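You operate a simulated robot arm through the tools that you are given. There is no shell and no other tool.

The job below is to be done with a simulated two-armed robot. You get a single attempt, and the scene is never put back.

## Task
Fit both pins and the black screw into the jig plate.
Fine: silver pin on the wall side, gold pin on the mat side, screw hand-tight.

The check looks at the end state, three seconds after you hand in, the way a careful person would. Anything else that was tipped, shoved, dropped, spilled or broken makes it a failure.

## Robot
Two 7-joint arms with fingered hands on one trunk that stands fixed in place. Base frame: the origin is at the foot of the trunk, x ahead of it, y to its left, z up; the work surface is at about z = 850. Units: mm, degrees, N and s.
The left shoulder is at [70, 142, 1114], the right one opposite. With the tool pointing down near the work surface each hand reaches from about 440 to 800 mm from the base axis, measured 20 degrees to its own side. Payload 3.6 kg a hand.
Tool frame (each hand has its own): the origin (TCP) lies between the finger pads and is the grasp point; the fingertips stand 25 mm ahead of it; z points along the fingers, y is the line along which they close. The gripper opens to 88 mm; its body begins 29 mm behind the TCP. The gripper is a hand of 5 fingers: y runs from the thumb to the fingers, the wrist lies at [-13, -97, -162] in the tool frame, and closing takes about 1.5 s.
Orientation is that of the tool frame in the base frame, as a unit quaternion [x, y, z, w]. With the fingers straight down and the wrist toward the robot, the tool's x, y and z point along [0, 1, 0], [1, 0, 0] and [0, 0, -1] of the base frame.

## Interface
- The arms move only by the tool play_rows. It takes "left_rows", "right_rows" or both (then of equal length, played together; a hand with none holds still); each is one flat list of numbers, 6 for each row, row after row: the shift along the tool's x, y, z in mm, then the turn, a rotation vector about the tool's x, y, z in degrees. In form: [dx, dy, dz, wx, wy, wz, dx, dy, dz, wx, wy, wz, ...]. A call has 1 to 20 rows; each row is the pose to reach, as a shift and turn from the pose commanded when the call began, along the tool's axes at that moment. "left_gripper" and "right_gripper" are, for a hand that has rows, the gripper command, from -1 (shut) to 1 (fully open), values between in proportion, set as the call begins (left out, the last holds). A row lasts 0.2 s, in which the tool goes at most 50 mm and 8.6 degrees; a call with a longer step from one row to the next is refused whole, and so is a gripper value outside its range. A pose out of reach is approached as far as the arm can. The call stops where the force on the tool passes 40 N (or 10 N more than at its start, if that is more) or the arm is blocked; 0.2 s more then pass. Each finger travels about 72 mm/s and halts on what it meets, pressing with about 26 N; the grip force reading is that of the motor and also rises with nothing between the fingers. The clock runs only during rows and for 0.2 s after the last one: add rows that repeat a pose to give the fingers time. The reply holds the time, the measured pose of the TCP, the force on the tool along the base axes, the opening and the grip force, in the units named above and with some noise, with the torque about the TCP (base axes, N m) and any sound that the robot's microphone picked up.
- Cameras (640 x 400 px; columns grow to the right, rows downward): "scene" is now at [132.9, 43.5, 1358.2]; the picture's right is [0.46, -0.89, 0.00], its down [-0.38, -0.20, -0.90] and it looks along [0.80, 0.41, -0.43] (base axes); focal length 300 px, centre (320, 200). "left" rides on the left gripper at [-59, -79, -105] in its tool frame; the picture's right is [-0.73, -0.32, 0.61], its down [0.62, -0.68, 0.38] and it looks along [0.29, 0.66, 0.70] (tool axes); focal length 234 px, centre (320, 200). "right" rides on the right gripper at [59, -79, -105] in its tool frame; the picture's right is [-0.73, 0.32, -0.61], its down [-0.62, -0.68, 0.38] and it looks along [-0.29, 0.66, 0.70] (tool axes); focal length 234 px, centre (320, 200). There is no depth. A picture from a camera that has moved, and an enlarged one, comes with that camera's place and axes in the base frame and with its lens.
- get_image(camera): a new picture of that camera. It takes no simulated time.
- raise_lower(by): slides the trunk up (or, below 0, down) by that many mm; the arms and the scene camera ride with it, the base frame stays. It gives what a move gives, with no picture.
- grasp_type(shape, hand): the hand has 5 fingers and takes this shape, open, in about a second: jaw (thumb against the fingers, like two jaws); tri (thumb and two fingers); tip (a fingertip pinch); poke (one finger out to press); point (the index stretched); flat (the hand flat); cup (the hand cupped); fist (a fist). The gripper value then closes the fingers along that shape, each until it touches; the sizes above hold for jaw. It gives what a move gives, with no picture.
- pan_tilt(pan, tilt): turns the head with the scene camera to pan (to the left, within 86 degrees either way) and tilt (down, from -29 to 69), counted from straight ahead of the robot. It gives what a move gives.
- inspect(camera, box): a new picture of the part [left, top, right, bottom] of that camera's present view, enlarged. It takes no simulated time.
- job_done(): hands the job in; it is judged then, once.

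Places have to be worked out from the pictures, the camera data and where the tool is seen. Open the grippers and draw the arms clear of the work before you hand the job in, unless the task says otherwise.

The tools are called after "Emit:" by a JSON object that holds its "op" and its "data". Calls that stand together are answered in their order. play_rows: Moves the arms, as the interface text tells. Its arguments: {"type":"object","properties":{"left_rows":{"type":"array","items":{"type":"number"}},"left_gripper":{"type":"number"},"right_rows":{"type":"array","items":{"type":"number"}},"right_gripper":{"type":"number"}},"required":[]} The other tools are called the same way: raise_lower (by) moves the trunk up or down; grasp_type (shape, hand) gives the hand a shape; pan_tilt (pan, tilt) turns the head that bears the scene camera; get_image (camera) takes a picture; inspect (camera, box) takes an enlarged picture of a part of a camera's view; job_done () hands the job in.

At the start:

```text
time_s: 0.0
left_eef_pos: [403.4, 418.0, 1215.4]
left_orientation: [0.707, 0.707, 0.0, 0.0]
left_force: [0.3, -0.7, 0.2]
left_ft_torque: [-0.02, -0.01, 0.02]
left_opening: 87.7
left_finger_force: 0.1
left_shape: jaw
right_eef_pos: [551.6, 12.1, 1148.5]
right_orientation: [0.707, 0.707, 0.0, 0.0]
right_force: [-0.3, 0.1, 1.3]
right_ft_torque: [0.02, 0.01, -0.04]
right_opening: 87.7
right_finger_force: 0.0
right_shape: jaw
trunk travel left (down, up): [-650.0, 290.0]
head pan, tilt (commanded): [27.1, 25.6]
```

scene: 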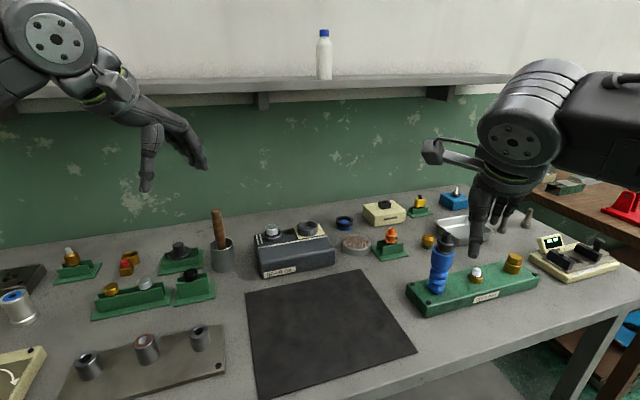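
right: 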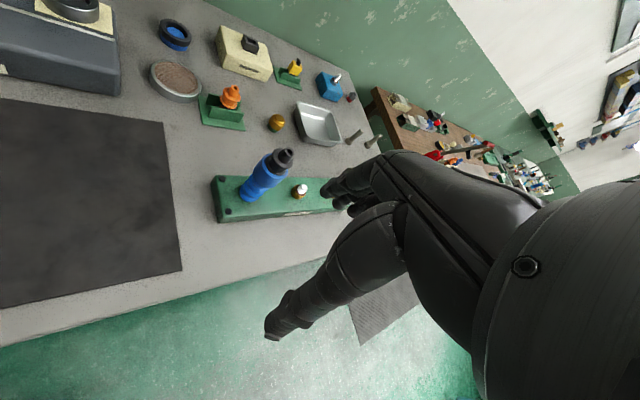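
left: 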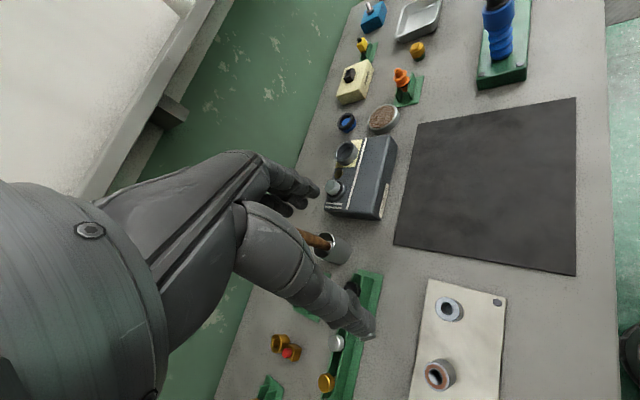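

I'll begin by looking closely at the bench: the jig plate (likely the plate with three bushings at lower left), and the fixtures holding pins and screws.

Emit:
{"op": "inspect", "data": {"camera": "scene", "box": [0, 200, 240, 400]}}

Emit:
{"op": "inspect", "data": {"camera": "scene", "box": [320, 170, 640, 330]}}

Emit:
{"op": "inspect", "data": {"camera": "left", "box": [220, 220, 540, 400]}}

```text
2.00 times, centred on (120, 300) of scene
camera zoom: at [132.9, 43.5, 1358.2], right [0.46, -0.89, 0.0], down [-0.38, -0.2, -0.9], along [0.8, 0.41, -0.43], focal length 600 px, centre (720, 0)
```

zoom: 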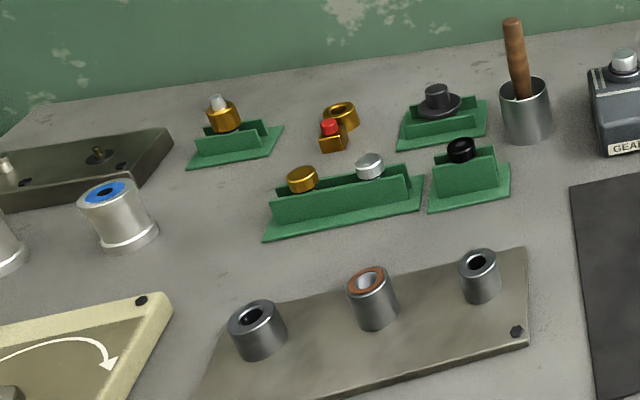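

```text
2.00 times, centred on (480, 250) of scene
camera zoom: at [132.9, 43.5, 1358.2], right [0.46, -0.89, 0.0], down [-0.38, -0.2, -0.9], along [0.8, 0.41, -0.43], focal length 600 px, centre (0, 100)
```

zoom: 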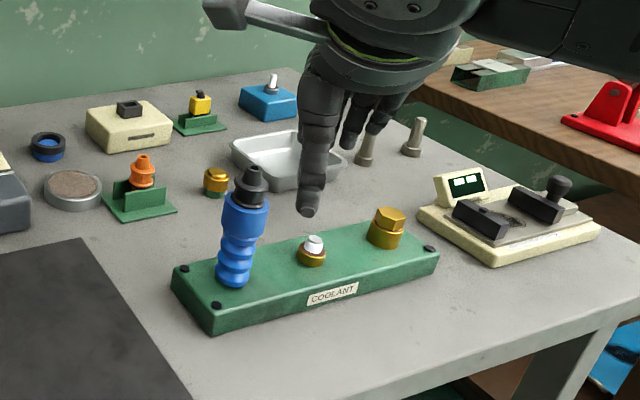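

```text
2.00 times, centred on (380, 310) of left
camera zoom: at [325.3, 359.9, 1321.1], right [-0.32, -0.73, -0.61], down [-0.68, 0.62, -0.38], along [0.66, 0.29, -0.7], focal length 468 px, centre (200, -20)
```

zoom: 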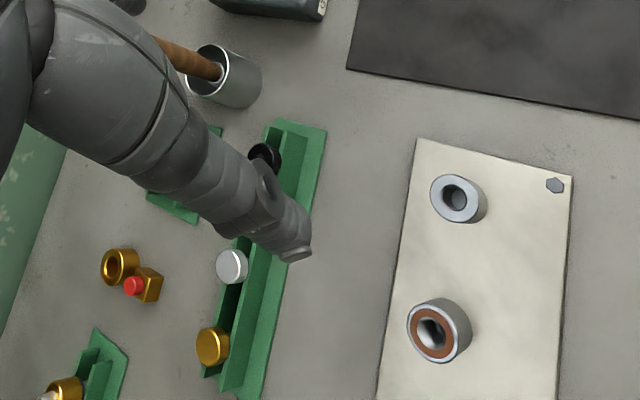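

The plate with three bushings near the left appears to be the jig plate; pins sit in a green rack beside it. I'll turn the head to view that area squarely.

Emit:
{"op": "pan_tilt", "data": {"pan": 55, "tilt": 40}}

```text
time_s: 0.9
left_eef_pos: [403.1, 418.5, 1216.6]
left_orientation: [0.707, 0.707, 0.0, 0.001]
left_force: [-0.8, -0.3, 0.2]
left_ft_torque: [-0.02, -0.01, -0.04]
left_opening: 87.8
left_finger_force: 0.0
left_shape: jaw
right_eef_pos: [550.2, 12.3, 1150.3]
right_orientation: [0.707, 0.707, 0.0, 0.0]
right_force: [0.1, 0.2, 0.2]
right_ft_torque: [0.0, 0.0, 0.0]
right_opening: 87.9
right_finger_force: 0.2
right_shape: jaw
trunk travel left (down, up): [-650.0, 290.0]
head pan, tilt (commanded): [55.0, 40.0]
```

Now I take the scene picture from this new head pose.

Emit:
{"op": "get_image", "data": {"camera": "scene"}}

```text
taken
camera scene: at [100.0, 71.1, 1335.9], right [0.82, -0.57, 0.0], down [-0.37, -0.53, -0.77], along [0.44, 0.63, -0.64], focal length 300 px, centre (320, 200)
```

scene: 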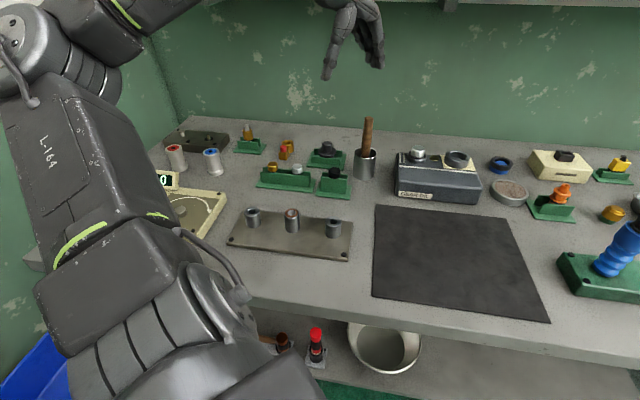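

There is a wall at the left side too, so wall side = left bushing, mat side = right bushing. Let me zoom on the details.

Emit:
{"op": "inspect", "data": {"camera": "scene", "box": [210, 120, 370, 270]}}

Emit:
{"op": "inspect", "data": {"camera": "scene", "box": [220, 190, 360, 270]}}

Emit:
{"op": "inspect", "data": {"camera": "scene", "box": [240, 140, 360, 205]}}

Emit:
{"op": "inspect", "data": {"camera": "scene", "box": [140, 100, 260, 240]}}

```text
2.67 times, centred on (290, 195) of scene
camera zoom: at [100.0, 71.1, 1335.9], right [0.82, -0.57, 0.0], down [-0.37, -0.53, -0.77], along [0.44, 0.63, -0.64], focal length 800 px, centre (400, 213)
```

zoom: 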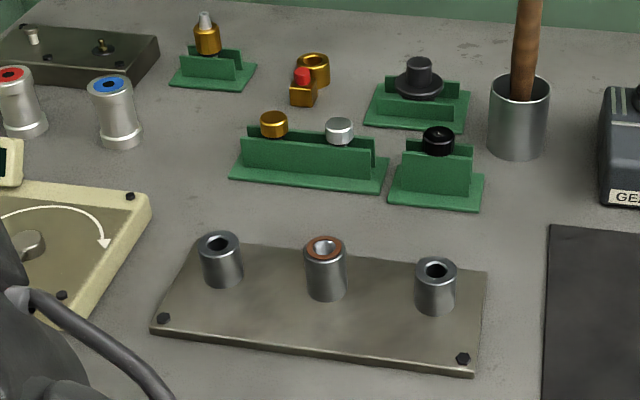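

```text
4.57 times, centred on (290, 230) of scene
camera zoom: at [100.0, 71.1, 1335.9], right [0.82, -0.57, 0.0], down [-0.37, -0.53, -0.77], along [0.44, 0.63, -0.64], focal length 1372 px, centre (457, 63)
```

zoom: 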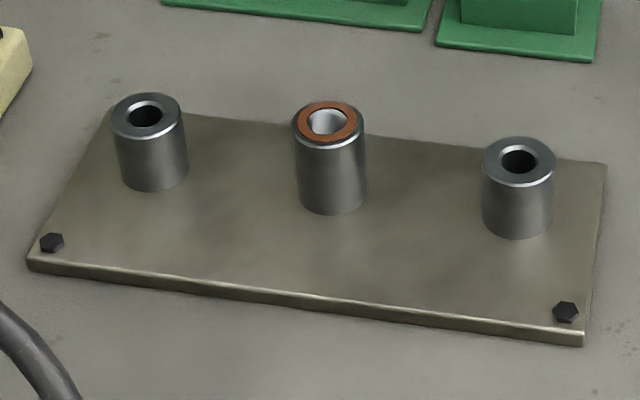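

```text
5.33 times, centred on (300, 172) of scene
camera zoom: at [100.0, 71.1, 1335.9], right [0.82, -0.57, 0.0], down [-0.37, -0.53, -0.77], along [0.44, 0.63, -0.64], focal length 1600 px, centre (427, 347)
```

zoom: 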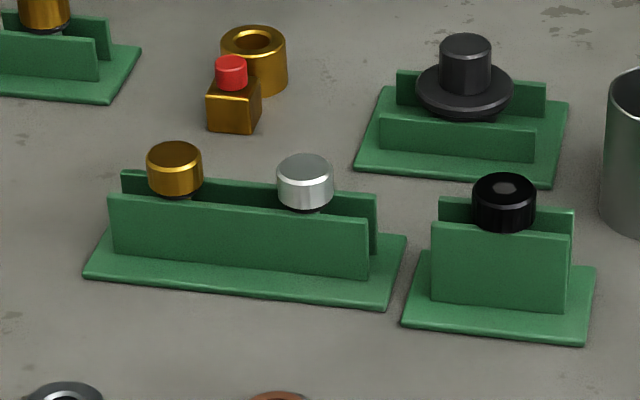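

```text
2.86 times, centred on (200, 170) of scene
camera zoom: at [100.0, 71.1, 1335.9], right [0.82, -0.57, 0.0], down [-0.37, -0.53, -0.77], along [0.44, 0.63, -0.64], focal length 857 px, centre (663, 286)
```

zoom: 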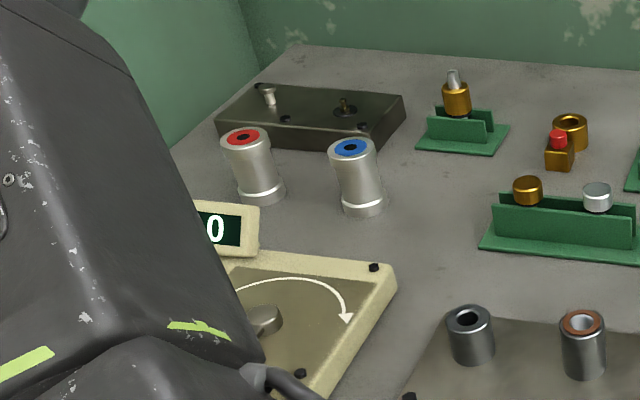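

The bushings lie on a line at about 45° in the base frame: left ≈(259,561), middle ≈(324,495), right ≈(387,431); pins at ≈(373,674) gold, (420,629) silver, screw ≈(487,562). I'll turn the left hand by 45° (wrist toward the robot) and bring it closer for a better look.

Emit:
{"op": "play_rows", "data": {"left_rows": [24, -9, 20, 0, 0, -7.5, 48, -18, 40, 0, 0, -15, 71, -27, 60, 0, 0, -22.5, 95, -36, 80, 0, 0, -30, 119, -45, 100, 0, 0, -37.5, 142, -53, 110, 0, 0, -45, 142, -53, 110, 0, 0, -45], "left_gripper": 1}}

```text
time_s: 2.5
left_eef_pos: [351.2, 559.4, 1103.4]
left_orientation: [0.382, 0.924, 0.0, 0.0]
left_force: [-0.1, 0.5, 0.8]
left_ft_torque: [0.0, -0.02, -0.01]
left_opening: 88.1
left_finger_force: 0.1
left_shape: jaw
right_eef_pos: [550.3, 12.3, 1150.3]
right_orientation: [0.707, 0.707, -0.001, 0.001]
right_force: [-0.2, -0.1, -0.4]
right_ft_torque: [-0.05, -0.01, -0.02]
right_opening: 87.9
right_finger_force: 0.1
right_shape: jaw
trunk travel left (down, up): [-650.0, 290.0]
head pan, tilt (commanded): [55.0, 40.0]
```

Moved and rotated as commanded. Taking pictures from both the left and scene cameras.

Emit:
{"op": "get_image", "data": {"camera": "left"}}

Emit:
{"op": "get_image", "data": {"camera": "scene"}}

```text
taken
camera left: at [336.5, 461.7, 1209.9], right [0.29, -0.74, -0.61], down [-0.92, -0.04, -0.38], along [0.26, 0.67, -0.7], focal length 234 px, centre (320, 200)
```

left: 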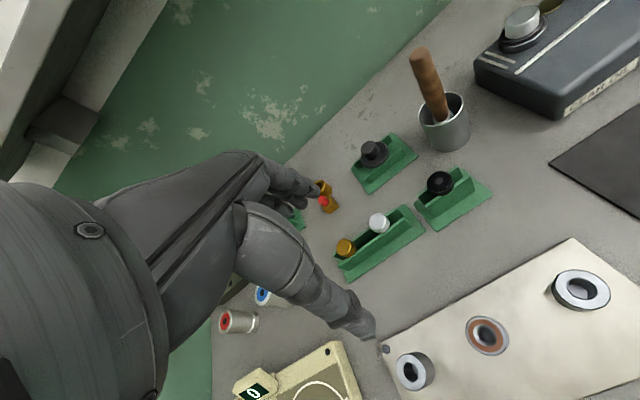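

```text
taken
camera scene: at [99.9, 71.1, 1335.8], right [0.82, -0.57, 0.0], down [-0.37, -0.53, -0.77], along [0.44, 0.63, -0.64], focal length 300 px, centre (320, 200)
```

scene: 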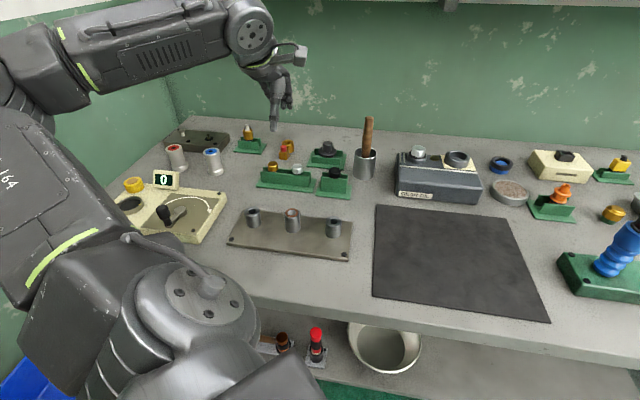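

Good views of everything. I zoom into both for triangulating the pins, screw and bushings.

Emit:
{"op": "inspect", "data": {"camera": "left", "box": [320, 150, 480, 250]}}

Emit:
{"op": "inspect", "data": {"camera": "left", "box": [370, 230, 640, 400]}}

Emit:
{"op": "inspect", "data": {"camera": "scene", "box": [250, 150, 360, 220]}}

Emit:
{"op": "inspect", "data": {"camera": "scene", "box": [220, 195, 360, 270]}}

```text
4.00 times, centred on (400, 200) of left
camera zoom: at [336.5, 461.7, 1209.9], right [0.29, -0.74, -0.61], down [-0.92, -0.04, -0.38], along [0.26, 0.67, -0.7], focal length 937 px, centre (0, 200)
```

zoom: 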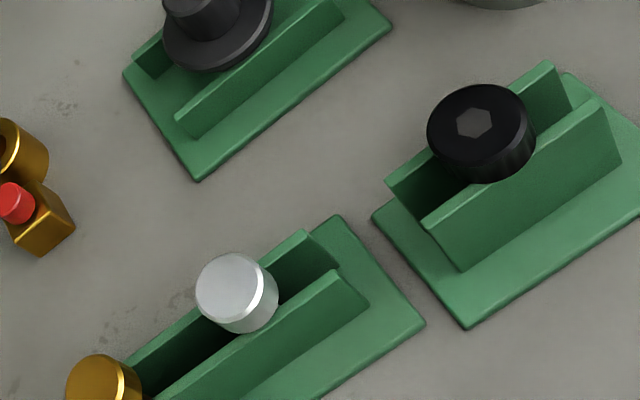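

```text
2.35 times, centred on (505, 315) of left
camera zoom: at [336.5, 461.7, 1209.9], right [0.29, -0.74, -0.61], down [-0.92, -0.04, -0.38], along [0.26, 0.67, -0.7], focal length 551 px, centre (-115, -71)
```

zoom: 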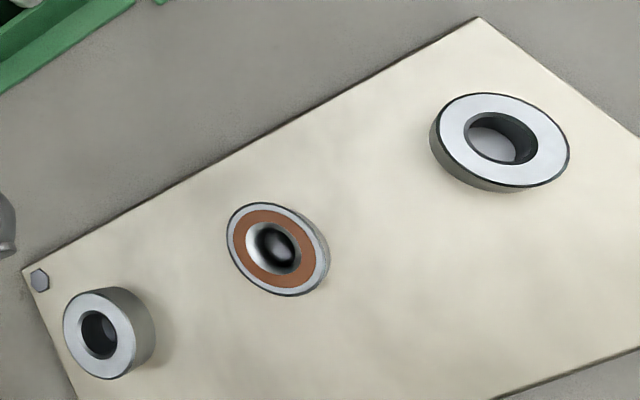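

```text
5.71 times, centred on (305, 185) of scene
camera zoom: at [99.9, 71.1, 1335.8], right [0.82, -0.57, 0.0], down [-0.37, -0.53, -0.77], along [0.44, 0.63, -0.64], focal length 1715 px, centre (406, 286)
```

zoom: 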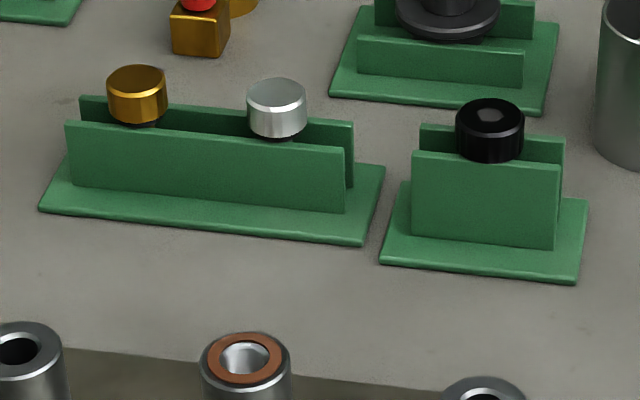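

```text
4.57 times, centred on (290, 232) of scene
camera zoom: at [99.9, 71.1, 1335.8], right [0.82, -0.57, 0.0], down [-0.37, -0.53, -0.77], along [0.44, 0.63, -0.64], focal length 1372 px, centre (457, 51)
```

zoom: 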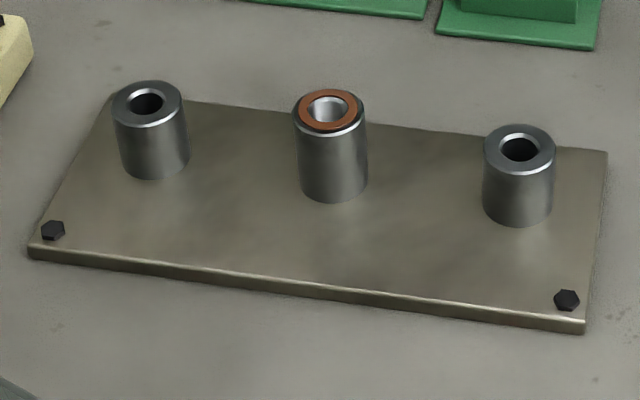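

Triangulated: silver head top ≈(419,627,910), gold ≈(375,674,910), screw ≈(476,547,926); bushing tops wall ≈(256.5,552,898), middle ≈(320,490,905), mat ≈(384,427,899). I'll try the three-finger shape and look at how the fingers sit.

Emit:
{"op": "grasp_type", "data": {"hand": "left", "shape": "tri"}}

```text
time_s: 3.4
left_eef_pos: [349.9, 558.5, 1105.1]
left_orientation: [0.383, 0.924, 0.0, 0.0]
left_force: [0.7, 0.0, 0.5]
left_ft_torque: [-0.01, 0.01, -0.02]
left_opening: 87.8
left_finger_force: 0.0
left_shape: tri
right_eef_pos: [552.0, 11.3, 1149.9]
right_orientation: [0.708, 0.706, -0.001, 0.0]
right_force: [-0.3, -0.4, -0.1]
right_ft_torque: [-0.01, -0.03, 0.02]
right_opening: 87.8
right_finger_force: 0.1
right_shape: jaw
trunk travel left (down, up): [-650.0, 290.0]
head pan, tilt (commanded): [55.0, 40.0]
```

Checking the tri shape from both cameras.

Emit:
{"op": "get_image", "data": {"camera": "left"}}

Emit:
{"op": "inspect", "data": {"camera": "scene", "box": [220, 20, 340, 140]}}

```text
taken
camera left: at [336.5, 461.5, 1210.0], right [0.28, -0.74, -0.61], down [-0.92, -0.04, -0.38], along [0.26, 0.67, -0.7], focal length 234 px, centre (320, 200)
```

left: 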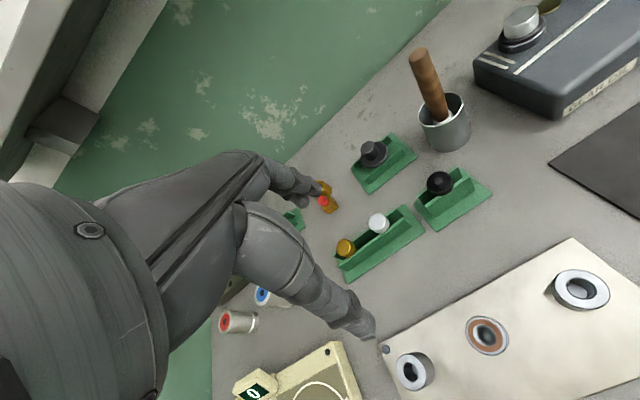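

```text
3.33 times, centred on (280, 80) of scene
camera zoom: at [99.8, 71.2, 1335.8], right [0.82, -0.57, 0.0], down [-0.37, -0.53, -0.77], along [0.44, 0.63, -0.64], focal length 1000 px, centre (453, 600)
```

zoom: 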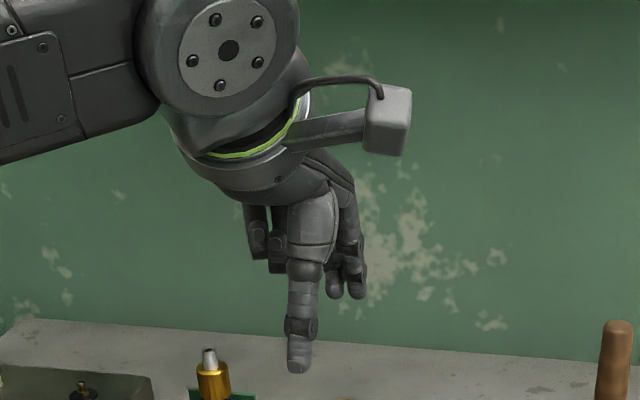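

Thumb seems at tool x=0; I close the hand in free air to see where the fingertips meet.

Emit:
{"op": "play_rows", "data": {"left_rows": [0, 0, 0, 0, 0, 0, 0, 0, 0, 0, 0, 0, 0, 0, 0, 0, 0, 0, 0, 0, 0, 0, 0, 0, 0, 0, 0, 0, 0, 0, 0, 0, 0, 0, 0, 0, 0, 0, 0, 0, 0, 0], "left_gripper": -0.4}}

Emit:
{"op": "inspect", "data": {"camera": "scene", "box": [220, 20, 340, 140]}}

Emit:
{"op": "get_image", "data": {"camera": "left"}}

```text
time_s: 5.0
left_eef_pos: [351.4, 558.6, 1104.6]
left_orientation: [0.383, 0.924, 0.0, 0.001]
left_force: [-0.3, 0.2, 0.7]
left_ft_torque: [0.02, -0.03, 0.01]
left_opening: 26.4
left_finger_force: 0.1
left_shape: tri
right_eef_pos: [549.9, 12.0, 1150.6]
right_orientation: [0.707, 0.707, 0.0, 0.0]
right_force: [-0.3, 0.1, 0.7]
right_ft_torque: [0.01, -0.02, 0.03]
right_opening: 87.9
right_finger_force: 0.1
right_shape: jaw
trunk travel left (down, up): [-650.0, 290.0]
head pan, tilt (commanded): [55.0, 40.0]
```

```text
3.33 times, centred on (280, 80) of scene
camera zoom: at [99.8, 71.2, 1335.8], right [0.82, -0.57, 0.0], down [-0.37, -0.53, -0.77], along [0.44, 0.63, -0.64], focal length 1000 px, centre (453, 600)
```

zoom: 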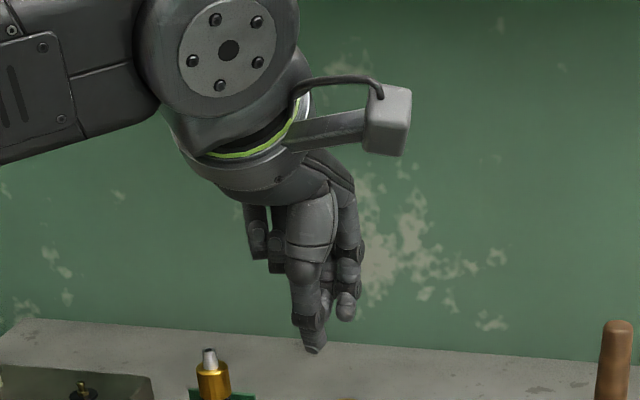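

```text
taken
camera left: at [336.5, 461.5, 1210.1], right [0.28, -0.74, -0.61], down [-0.92, -0.04, -0.38], along [0.26, 0.67, -0.7], focal length 234 px, centre (320, 200)
```

left: 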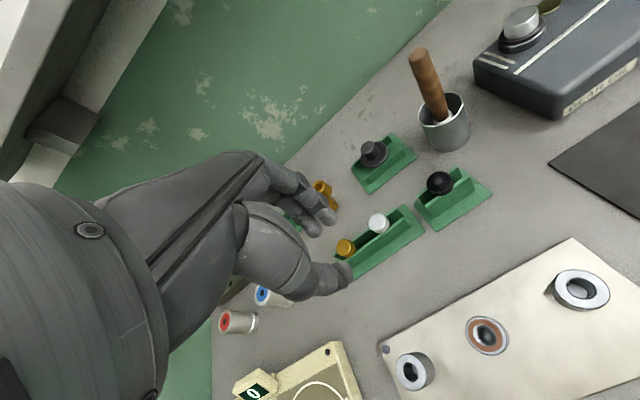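

Fingers converge well around the TCP in the tri shape, with ring and little finger folded away. I'll pre-open to about 52 mm and hover above the silver pin head (TCP ~90 mm above it) for a precise look.

Emit:
{"op": "play_rows", "data": {"left_rows": [0, 24, 26, 0, 0, 0, 0, 48, 52, 0, 0, 0, 0, 72, 78, 0, 0, 0, 0, 96.7, 105, 0, 0, 0, 0, 96.7, 105, 0, 0, 0], "left_gripper": 0.2}}

Emit:
{"op": "get_image", "data": {"camera": "left"}}

Emit:
{"op": "get_image", "data": {"camera": "scene"}}

```text
time_s: 6.2
left_eef_pos: [417.2, 630.0, 1002.0]
left_orientation: [0.382, 0.924, 0.001, 0.001]
left_force: [-0.4, 0.3, -0.1]
left_ft_torque: [0.01, 0.02, 0.01]
left_opening: 52.3
left_finger_force: 0.1
left_shape: tri
right_eef_pos: [549.2, 10.8, 1150.1]
right_orientation: [0.707, 0.707, 0.0, 0.0]
right_force: [-0.2, 0.1, 1.0]
right_ft_torque: [0.01, 0.02, 0.04]
right_opening: 87.5
right_finger_force: 0.0
right_shape: jaw
trunk travel left (down, up): [-650.0, 290.0]
head pan, tilt (commanded): [55.0, 40.0]
```

```text
taken
camera left: at [403.6, 532.9, 1106.6], right [0.28, -0.74, -0.61], down [-0.92, -0.04, -0.38], along [0.26, 0.67, -0.7], focal length 234 px, centre (320, 200)
```

left: 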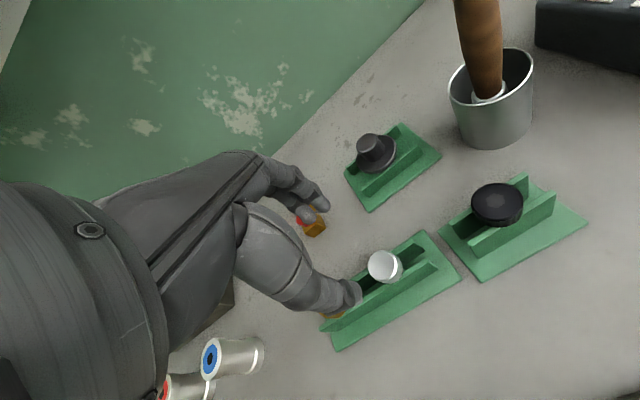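

```text
taken
camera scene: at [99.1, 70.5, 1335.9], right [0.82, -0.57, 0.0], down [-0.37, -0.53, -0.77], along [0.44, 0.63, -0.64], focal length 300 px, centre (320, 200)
```

scene: 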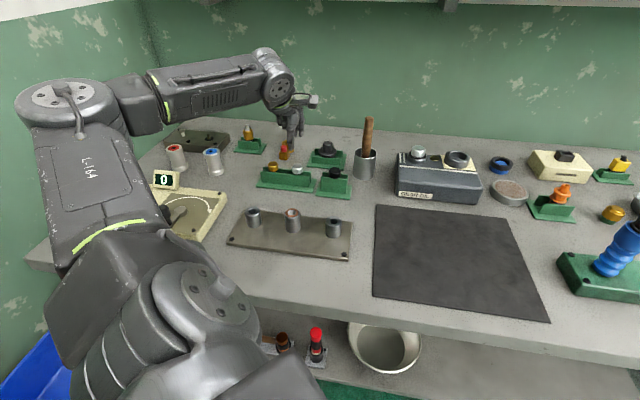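

The silver pin is visible beside the fingers. I zoom for precise pixel positions of head top relative to hand.

Emit:
{"op": "inspect", "data": {"camera": "left", "box": [300, 200, 460, 300]}}

Emit:
{"op": "inspect", "data": {"camera": "scene", "box": [250, 90, 350, 200]}}

```text
4.00 times, centred on (380, 250) of left
camera zoom: at [403.6, 532.9, 1106.6], right [0.28, -0.74, -0.61], down [-0.92, -0.04, -0.38], along [0.26, 0.67, -0.7], focal length 937 px, centre (80, 0)
```

zoom: 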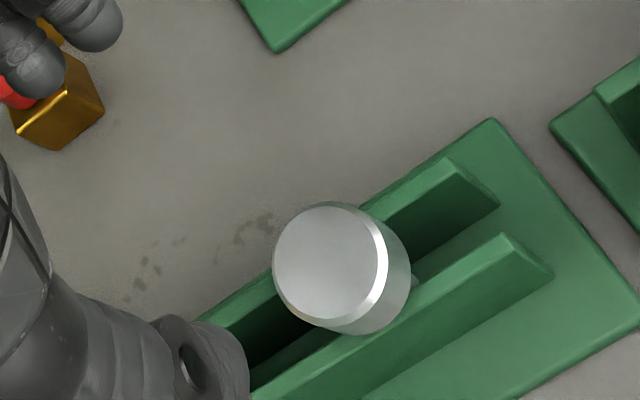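

```text
3.64 times, centred on (300, 145) of scene
camera zoom: at [99.1, 70.5, 1335.9], right [0.82, -0.57, 0.0], down [-0.37, -0.53, -0.77], along [0.44, 0.63, -0.64], focal length 1091 px, centre (393, 400)
```

zoom: 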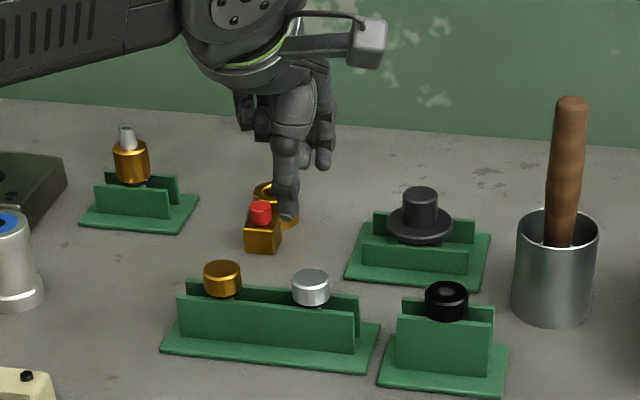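

Silver head centre by this view is (418.9, 626.6), consistent with the first fix; relative to the TCP that's about −3.5 in tool x and −2 in tool y. I shift by that and descend to ~15 mm above the head to check again.

Emit:
{"op": "play_rows", "data": {"left_rows": [-3.5, -2, 15, 0, 0, 0, -3.5, -2, 32, 0, 0, 0, -3.5, -2, 50, 0, 0, 0, -3.5, -2, 50, 0, 0, 0, -3.5, -2, 50, 0, 0, 0]}}

Emit:
{"op": "get_image", "data": {"camera": "left"}}

Emit:
{"op": "inspect", "data": {"camera": "left", "box": [260, 170, 420, 300]}}

Emit:
{"op": "inspect", "data": {"camera": "scene", "box": [250, 110, 350, 200]}}

```text
time_s: 7.4
left_eef_pos: [420.2, 627.2, 951.5]
left_orientation: [0.382, 0.924, 0.001, 0.0]
left_force: [0.0, 0.7, -0.1]
left_ft_torque: [-0.02, 0.05, -0.02]
left_opening: 52.4
left_finger_force: 0.0
left_shape: tri
right_eef_pos: [551.7, 11.9, 1149.7]
right_orientation: [0.707, 0.707, 0.0, 0.0]
right_force: [-0.6, -0.4, 0.2]
right_ft_torque: [0.0, -0.01, -0.02]
right_opening: 87.4
right_finger_force: 0.0
right_shape: jaw
trunk travel left (down, up): [-650.0, 290.0]
head pan, tilt (commanded): [55.0, 40.0]
```

```text
taken
camera left: at [406.9, 528.7, 1056.3], right [0.28, -0.74, -0.61], down [-0.92, -0.04, -0.38], along [0.26, 0.67, -0.7], focal length 234 px, centre (320, 200)
```

left: 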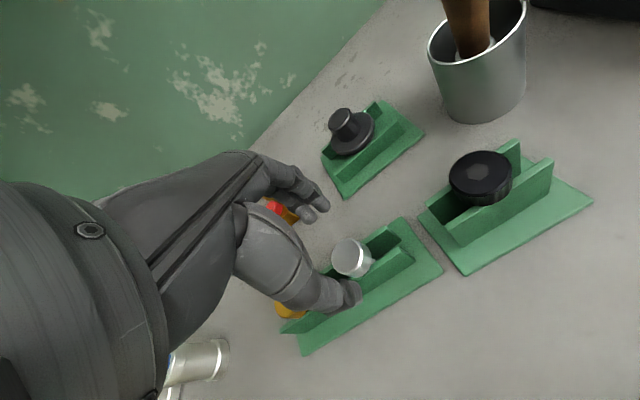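

```text
3.08 times, centred on (340, 235) of left
camera zoom: at [406.9, 528.7, 1056.3], right [0.28, -0.74, -0.61], down [-0.92, -0.04, -0.38], along [0.26, 0.67, -0.7], focal length 720 px, centre (258, 92)
```

zoom: 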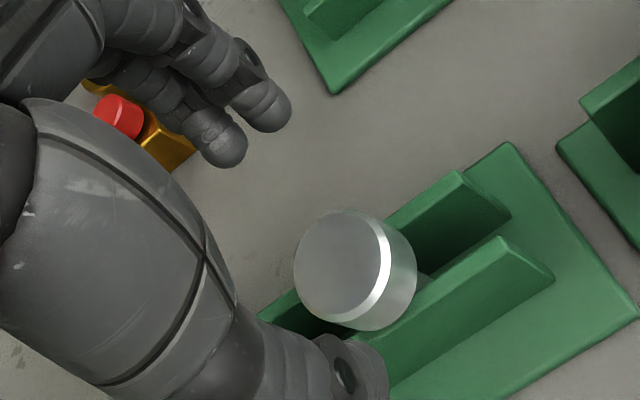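

```text
4.44 times, centred on (300, 155) of scene
camera zoom: at [99.8, 71.2, 1335.8], right [0.82, -0.57, 0.0], down [-0.37, -0.53, -0.77], along [0.44, 0.63, -0.64], focal length 1334 px, centre (409, 400)
```

zoom: 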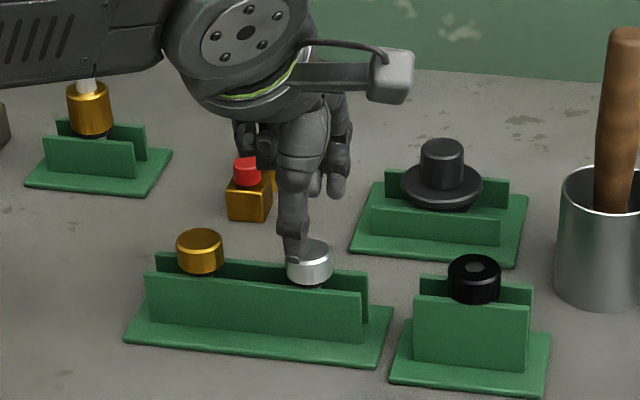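

Estimated silver centre (418.9, 627), TCP (421.1, 626.3). I apply +2/−1 mm tool-frame correction and descend to TCP z≈923 so fingertips stay ~5 mm above the rack fins (z≈892).

Emit:
{"op": "play_rows", "data": {"left_rows": [2, -1, 8, 0, 0, 0, 2, -1, 16, 0, 0, 0, 2, -1, 24, 0, 0, 0, 2, -1, 28, 0, 0, 0, 2, -1, 28, 0, 0, 0, 2, -1, 28, 0, 0, 0]}}

Emit:
{"op": "inspect", "data": {"camera": "left", "box": [240, 150, 400, 300]}}

Emit:
{"op": "inspect", "data": {"camera": "scene", "box": [250, 110, 350, 200]}}

```text
time_s: 8.8
left_eef_pos: [418.2, 625.2, 922.2]
left_orientation: [0.382, 0.924, 0.0, 0.001]
left_force: [0.2, 0.7, 1.0]
left_ft_torque: [0.04, 0.0, 0.02]
left_opening: 52.6
left_finger_force: 0.1
left_shape: tri
right_eef_pos: [550.6, 12.1, 1149.4]
right_orientation: [0.707, 0.707, 0.0, 0.0]
right_force: [0.1, -0.4, -0.6]
right_ft_torque: [0.01, 0.01, -0.02]
right_opening: 87.7
right_finger_force: 0.1
right_shape: jaw
trunk travel left (down, up): [-650.0, 290.0]
head pan, tilt (commanded): [55.0, 40.0]
```

```text
2.67 times, centred on (320, 225) of left
camera zoom: at [404.6, 528.4, 1028.2], right [0.28, -0.74, -0.61], down [-0.92, -0.04, -0.38], along [0.26, 0.67, -0.7], focal length 624 px, centre (320, 133)
```

zoom: 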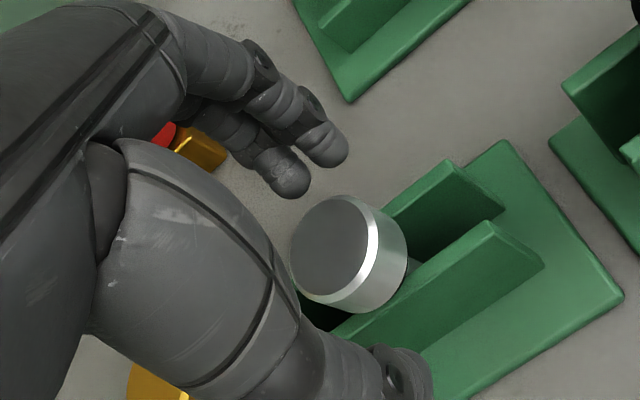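

```text
4.44 times, centred on (300, 155) of scene
camera zoom: at [99.9, 71.2, 1335.8], right [0.82, -0.57, 0.0], down [-0.37, -0.53, -0.77], along [0.44, 0.63, -0.64], focal length 1334 px, centre (409, 400)
```

zoom: 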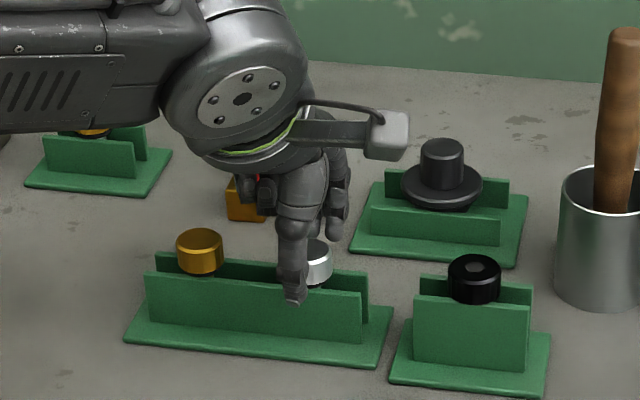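

TCP is within ~1 mm of the silver head axis and fingertips are ~z 898. I nudge 0.8 mm and close on the head.

Emit:
{"op": "play_rows", "data": {"left_rows": [0.8, 0.8, 0, 0, 0, 0, 0.8, 0.8, 0, 0, 0, 0, 0.8, 0.8, 0, 0, 0, 0, 0.8, 0.8, 0, 0, 0, 0, 0.8, 0.8, 0, 0, 0, 0, 0.8, 0.8, 0, 0, 0, 0, 0.8, 0.8, 0, 0, 0, 0], "left_gripper": -1}}

Emit:
{"op": "inspect", "data": {"camera": "left", "box": [240, 150, 400, 300]}}

Emit:
{"op": "inspect", "data": {"camera": "scene", "box": [250, 110, 350, 200]}}

```text
time_s: 10.4
left_eef_pos: [418.4, 625.9, 922.2]
left_orientation: [0.383, 0.924, 0.0, 0.0]
left_force: [-0.1, -0.9, -0.3]
left_ft_torque: [0.01, -0.02, 0.0]
left_opening: 19.5
left_finger_force: 26.3
left_shape: tri
right_eef_pos: [551.4, 11.7, 1150.0]
right_orientation: [0.707, 0.707, 0.0, -0.001]
right_force: [-0.5, 0.0, 0.0]
right_ft_torque: [-0.04, 0.0, 0.02]
right_opening: 87.6
right_finger_force: 0.1
right_shape: jaw
trunk travel left (down, up): [-650.0, 290.0]
head pan, tilt (commanded): [55.0, 40.0]
```

```text
2.67 times, centred on (320, 225) of left
camera zoom: at [404.6, 528.9, 1027.8], right [0.28, -0.74, -0.61], down [-0.92, -0.04, -0.38], along [0.26, 0.67, -0.7], focal length 624 px, centre (320, 133)
```

zoom: 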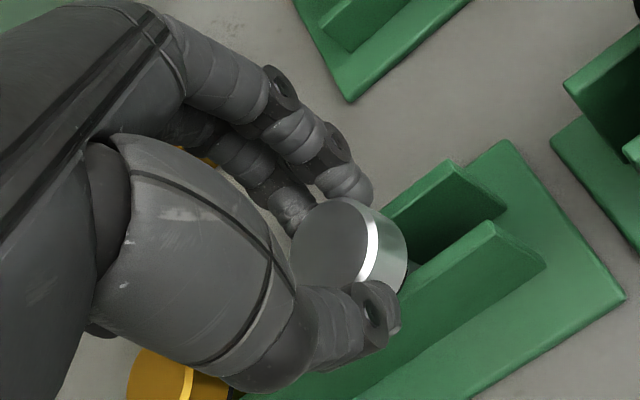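

```text
4.44 times, centred on (300, 155) of scene
camera zoom: at [100.0, 71.3, 1335.8], right [0.82, -0.57, 0.0], down [-0.37, -0.53, -0.77], along [0.44, 0.63, -0.64], focal length 1334 px, centre (409, 400)
```

zoom: 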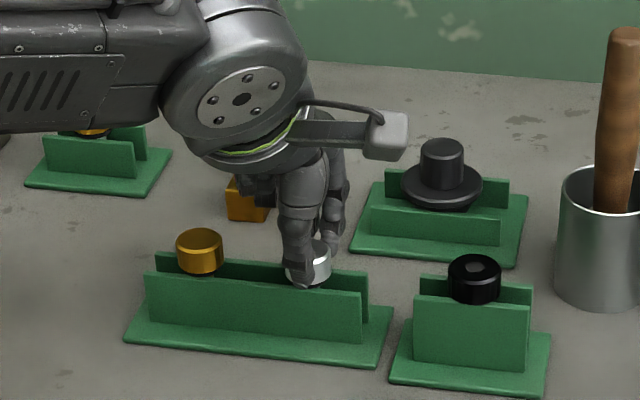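

Gripped (26 N, opening 19.5) with the pin undisturbed. I lift straight up 75 mm and look.

Emit:
{"op": "play_rows", "data": {"left_rows": [0.8, 0.8, -4, 0, 0, 0, 0.8, 0.8, -12, 0, 0, 0, 0.8, 0.8, -24, 0, 0, 0, 0.8, 0.8, -38, 0, 0, 0, 0.8, 0.8, -52, 0, 0, 0, 0.8, 0.8, -66, 0, 0, 0, 0.8, 0.8, -75, 0, 0, 0, 0.8, 0.8, -75, 0, 0, 0]}}

Emit:
{"op": "inspect", "data": {"camera": "left", "box": [240, 150, 400, 300]}}

Emit:
{"op": "inspect", "data": {"camera": "scene", "box": [250, 80, 350, 200]}}

```text
time_s: 12.2
left_eef_pos: [417.7, 628.6, 998.2]
left_orientation: [0.383, 0.924, 0.0, -0.001]
left_force: [0.6, 0.3, -1.2]
left_ft_torque: [0.02, -0.01, -0.01]
left_opening: 19.8
left_finger_force: 26.3
left_shape: tri
right_eef_pos: [550.8, 13.0, 1149.5]
right_orientation: [0.707, 0.708, 0.0, 0.0]
right_force: [-0.2, 0.6, 0.5]
right_ft_torque: [0.02, 0.02, 0.01]
right_opening: 87.8
right_finger_force: 0.0
right_shape: jaw
trunk travel left (down, up): [-650.0, 290.0]
head pan, tilt (commanded): [55.0, 40.0]
```

```text
2.67 times, centred on (320, 225) of left
camera zoom: at [404.5, 530.9, 1103.9], right [0.28, -0.74, -0.61], down [-0.92, -0.04, -0.38], along [0.26, 0.67, -0.7], focal length 624 px, centre (320, 133)
```

zoom: 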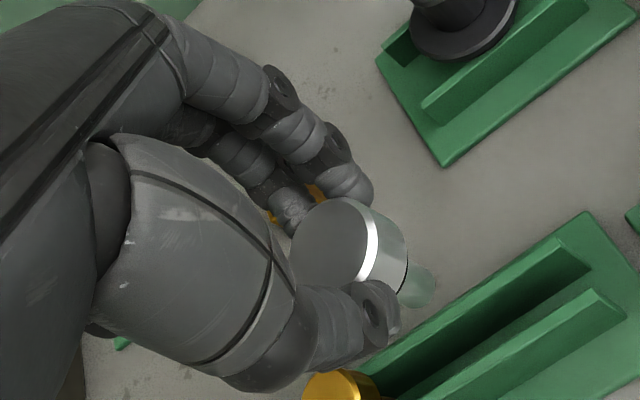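

```text
3.33 times, centred on (300, 140) of scene
camera zoom: at [100.0, 71.4, 1335.8], right [0.82, -0.57, 0.0], down [-0.37, -0.53, -0.77], along [0.44, 0.63, -0.64], focal length 1000 px, centre (387, 400)
```

zoom: 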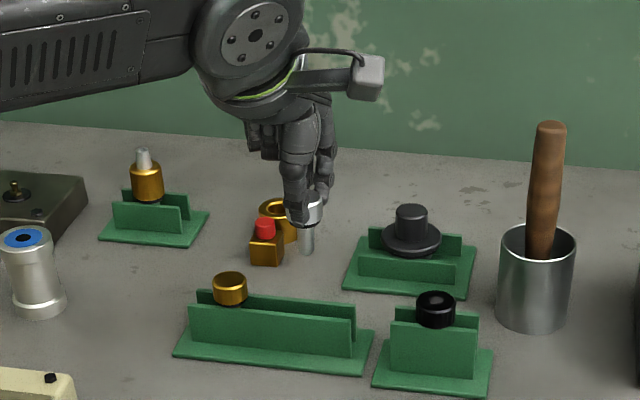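

Pin lifted cleanly. I zoom in on the pin to see its tilt and length.

Emit:
{"op": "inspect", "data": {"camera": "scene", "box": [275, 115, 325, 165]}}

Emit:
{"op": "inspect", "data": {"camera": "left", "box": [300, 180, 370, 240]}}

```text
8.00 times, centred on (300, 140) of scene
camera zoom: at [100.0, 71.4, 1335.8], right [0.82, -0.57, 0.0], down [-0.37, -0.53, -0.77], along [0.44, 0.63, -0.64], focal length 2401 px, centre (480, 680)
```

zoom: 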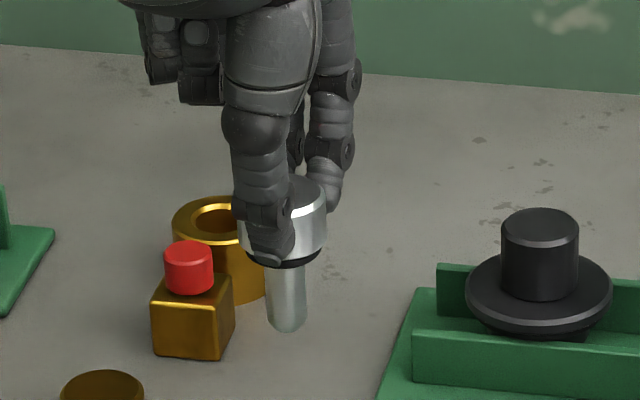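

```text
6.67 times, centred on (335, 210) of left
camera zoom: at [404.5, 530.9, 1103.9], right [0.28, -0.74, -0.61], down [-0.92, -0.04, -0.38], along [0.26, 0.67, -0.7], focal length 1561 px, centre (220, 133)
```

zoom: 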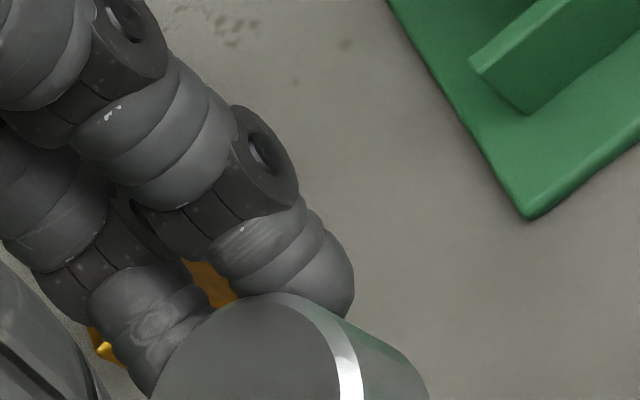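

The pin hangs straight: shank ≈27 mm long, ≈12 mm diameter, so the tip is ≈55 mm below the TCP. I carry it over the wall-side bushing at the present height.

Emit:
{"op": "play_rows", "data": {"left_rows": [5, -15, 0, 0, 0, 0, 15, -42, 0, 0, 0, 0, 26, -72, 0, 0, 0, 0, 37, -103, 0, 0, 0, 0, 47, -131, 0, 0, 0, 0, 55, -153, 0, 0, 0, 0, 60.6, -168.8, 0, 0, 0, 0, 60.6, -168.8, 0, 0, 0, 0, 60.6, -168.8, 0, 0, 0, 0]}}

Emit:
{"op": "get_image", "data": {"camera": "left"}}

Emit:
{"op": "get_image", "data": {"camera": "scene"}}

```text
time_s: 14.2
left_eef_pos: [254.1, 552.5, 996.2]
left_orientation: [0.382, 0.924, 0.0, -0.001]
left_force: [0.1, -0.2, 0.0]
left_ft_torque: [-0.01, -0.02, -0.02]
left_opening: 19.4
left_finger_force: 26.1
left_shape: tri
right_eef_pos: [549.6, 12.1, 1149.5]
right_orientation: [0.707, 0.707, 0.001, 0.0]
right_force: [-0.8, -0.2, 0.0]
right_ft_torque: [0.05, -0.02, -0.01]
right_opening: 87.9
right_finger_force: 0.0
right_shape: jaw
trunk travel left (down, up): [-650.0, 290.0]
head pan, tilt (commanded): [55.0, 40.0]
```

```text
taken
camera left: at [240.8, 454.6, 1102.0], right [0.29, -0.74, -0.61], down [-0.92, -0.04, -0.38], along [0.26, 0.67, -0.7], focal length 234 px, centre (320, 200)
```

left: 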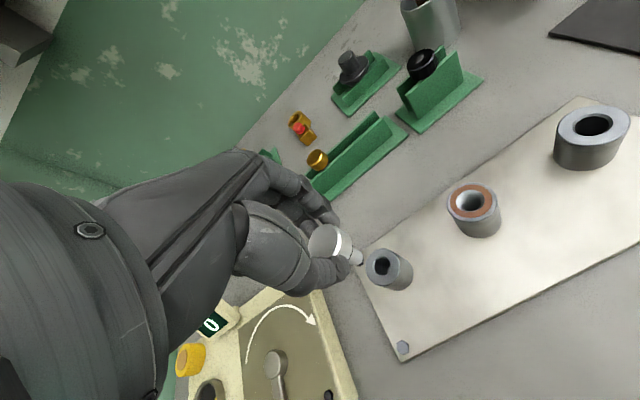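

```text
taken
camera scene: at [99.8, 71.3, 1335.8], right [0.82, -0.57, 0.0], down [-0.37, -0.53, -0.77], along [0.44, 0.63, -0.64], focal length 300 px, centre (320, 200)
```

scene: 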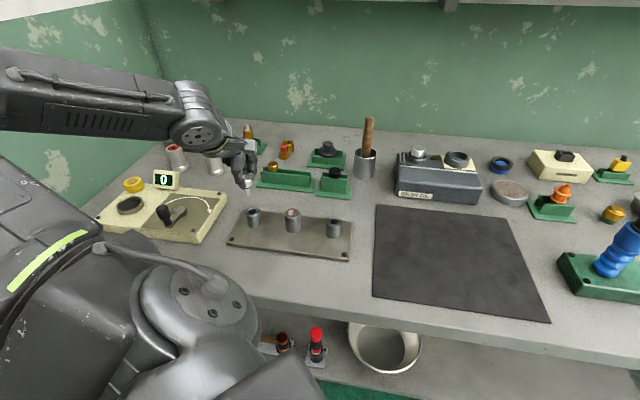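

Pin is over the wall-side bushing. Zooming in with both cameras to measure the pin tip against the hole.

Emit:
{"op": "inspect", "data": {"camera": "left", "box": [300, 210, 420, 300]}}

Emit:
{"op": "inspect", "data": {"camera": "scene", "box": [220, 160, 300, 240]}}

Emit:
{"op": "inspect", "data": {"camera": "left", "box": [430, 80, 640, 250]}}

```text
4.44 times, centred on (360, 255) of left
camera zoom: at [240.8, 454.6, 1102.0], right [0.29, -0.74, -0.61], down [-0.92, -0.04, -0.38], along [0.26, 0.67, -0.7], focal length 1041 px, centre (142, -44)
```

zoom: 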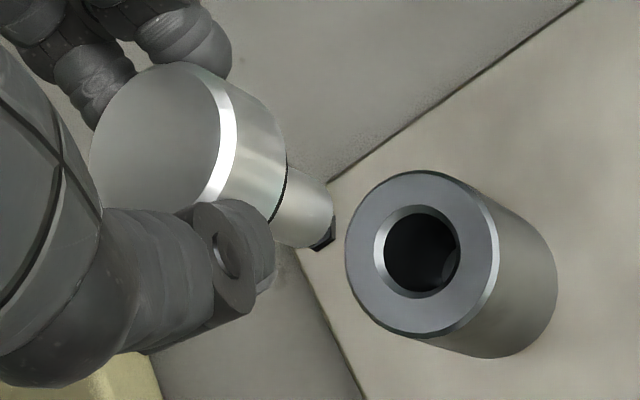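

```text
5.00 times, centred on (260, 200) of scene
camera zoom: at [99.8, 71.3, 1335.8], right [0.82, -0.57, 0.0], down [-0.37, -0.53, -0.77], along [0.44, 0.63, -0.64], focal length 1500 px, centre (620, 200)
```

zoom: 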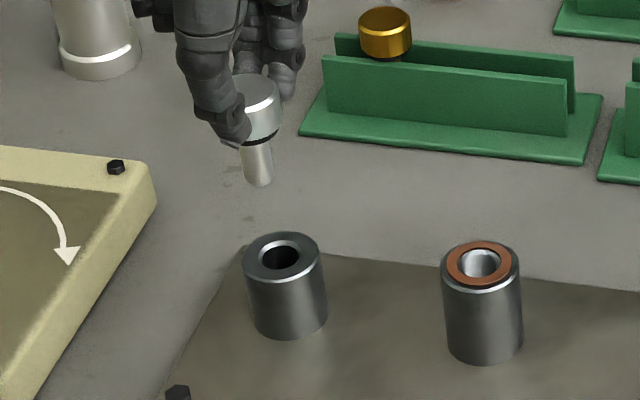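

```text
2.35 times, centred on (535, 165) of left
camera zoom: at [240.8, 454.6, 1102.0], right [0.29, -0.74, -0.61], down [-0.92, -0.04, -0.38], along [0.26, 0.67, -0.7], focal length 551 px, centre (-186, 282)
```

zoom: 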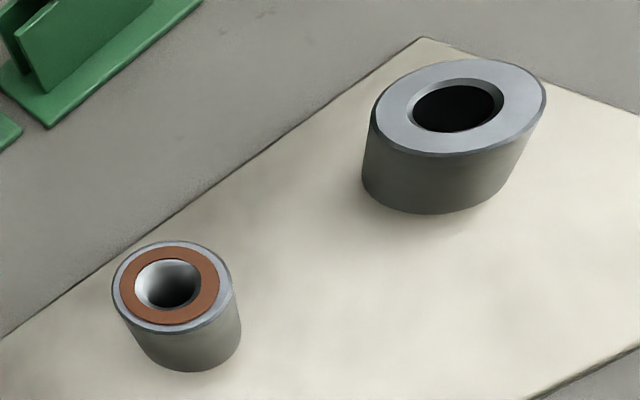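

Bushing top measured at (256.0, 551.2, 898.3); pin/TCP at about (255, 552.2). I correct by −1.4/−0.7 mm in tool x/y and descend until the tip is ~8 mm above the bushing.

Emit:
{"op": "play_rows", "data": {"left_rows": [-0.7, -0.4, 10, 0, 0, 0, -1.4, -0.7, 22, 0, 0, 0, -1.4, -0.7, 32, 0, 0, 0, -1.4, -0.7, 36, 0, 0, 0, -1.4, -0.7, 36, 0, 0, 0, -1.4, -0.7, 36, 0, 0, 0]}}

Emit:
{"op": "inspect", "data": {"camera": "left", "box": [300, 180, 400, 260]}}

Emit:
{"op": "inspect", "data": {"camera": "scene", "box": [220, 180, 290, 240]}}

```text
time_s: 15.6
left_eef_pos: [255.8, 550.0, 960.9]
left_orientation: [0.382, 0.924, 0.0, 0.0]
left_force: [-0.1, -0.3, -1.4]
left_ft_torque: [0.0, 0.03, -0.02]
left_opening: 19.8
left_finger_force: 26.3
left_shape: tri
right_eef_pos: [550.3, 13.4, 1149.5]
right_orientation: [0.708, 0.706, 0.0, 0.0]
right_force: [-0.7, -0.4, 0.5]
right_ft_torque: [0.01, 0.01, 0.01]
right_opening: 87.9
right_finger_force: 0.0
right_shape: jaw
trunk travel left (down, up): [-650.0, 290.0]
head pan, tilt (commanded): [55.0, 40.0]
```

```text
5.00 times, centred on (350, 220) of left
camera zoom: at [241.7, 453.3, 1066.6], right [0.28, -0.74, -0.61], down [-0.92, -0.04, -0.38], along [0.26, 0.67, -0.7], focal length 1171 px, centre (170, 100)
```

zoom: 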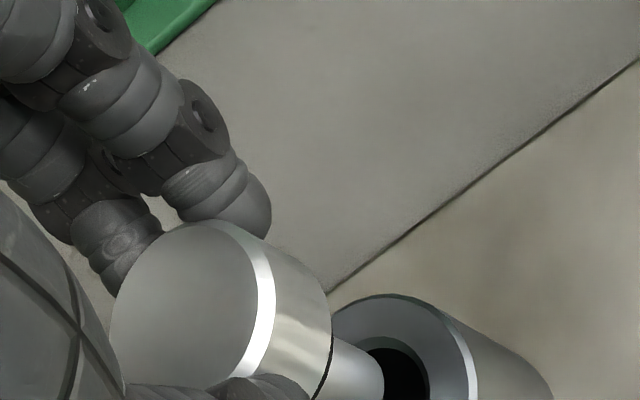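

```text
6.67 times, centred on (255, 210) of scene
camera zoom: at [99.9, 71.3, 1335.8], right [0.82, -0.57, 0.0], down [-0.37, -0.53, -0.77], along [0.44, 0.63, -0.64], focal length 2000 px, centre (753, 133)
```

zoom: 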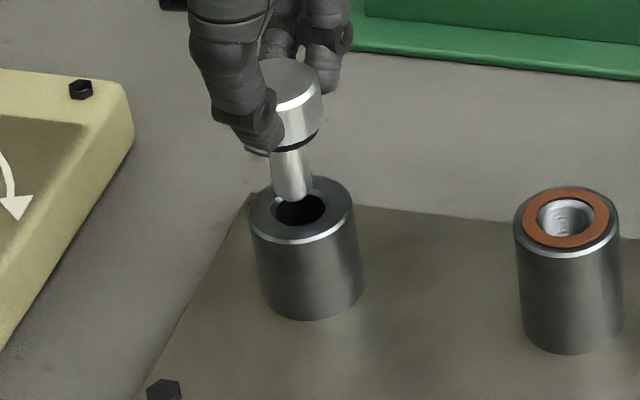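

Nearly aligned; I look at the lower part of the left view to see tip vs hole.

Emit:
{"op": "inspect", "data": {"camera": "left", "box": [330, 220, 430, 290]}}

Emit:
{"op": "inspect", "data": {"camera": "scene", "box": [240, 190, 280, 225]}}

```text
5.71 times, centred on (380, 255) of left
camera zoom: at [241.7, 453.3, 1066.6], right [0.28, -0.74, -0.61], down [-0.92, -0.04, -0.38], along [0.26, 0.67, -0.7], focal length 1338 px, centre (-23, -114)
```

zoom: 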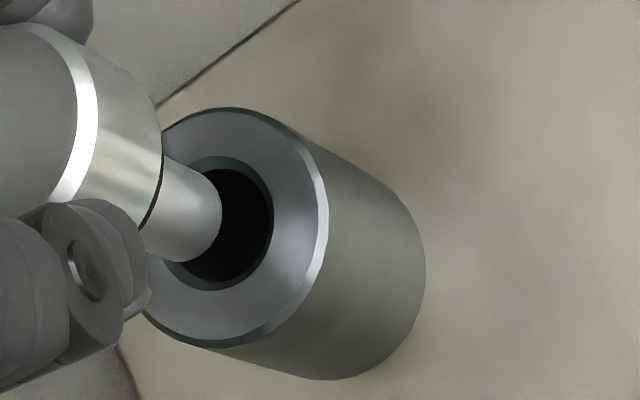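

```text
11.43 times, centred on (260, 208) of scene
camera zoom: at [99.9, 71.3, 1335.8], right [0.82, -0.57, 0.0], down [-0.37, -0.53, -0.77], along [0.44, 0.63, -0.64], focal length 3429 px, centre (1006, 114)
```

zoom: 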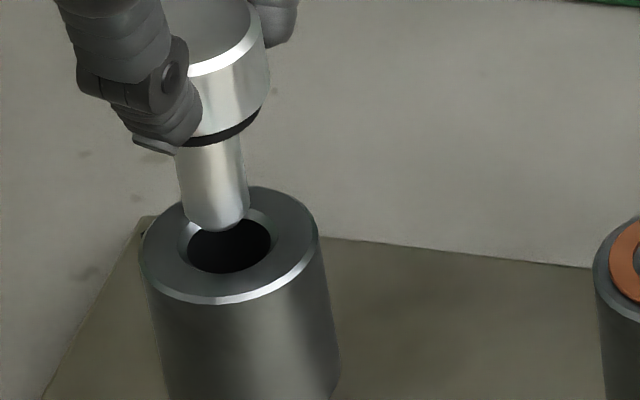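

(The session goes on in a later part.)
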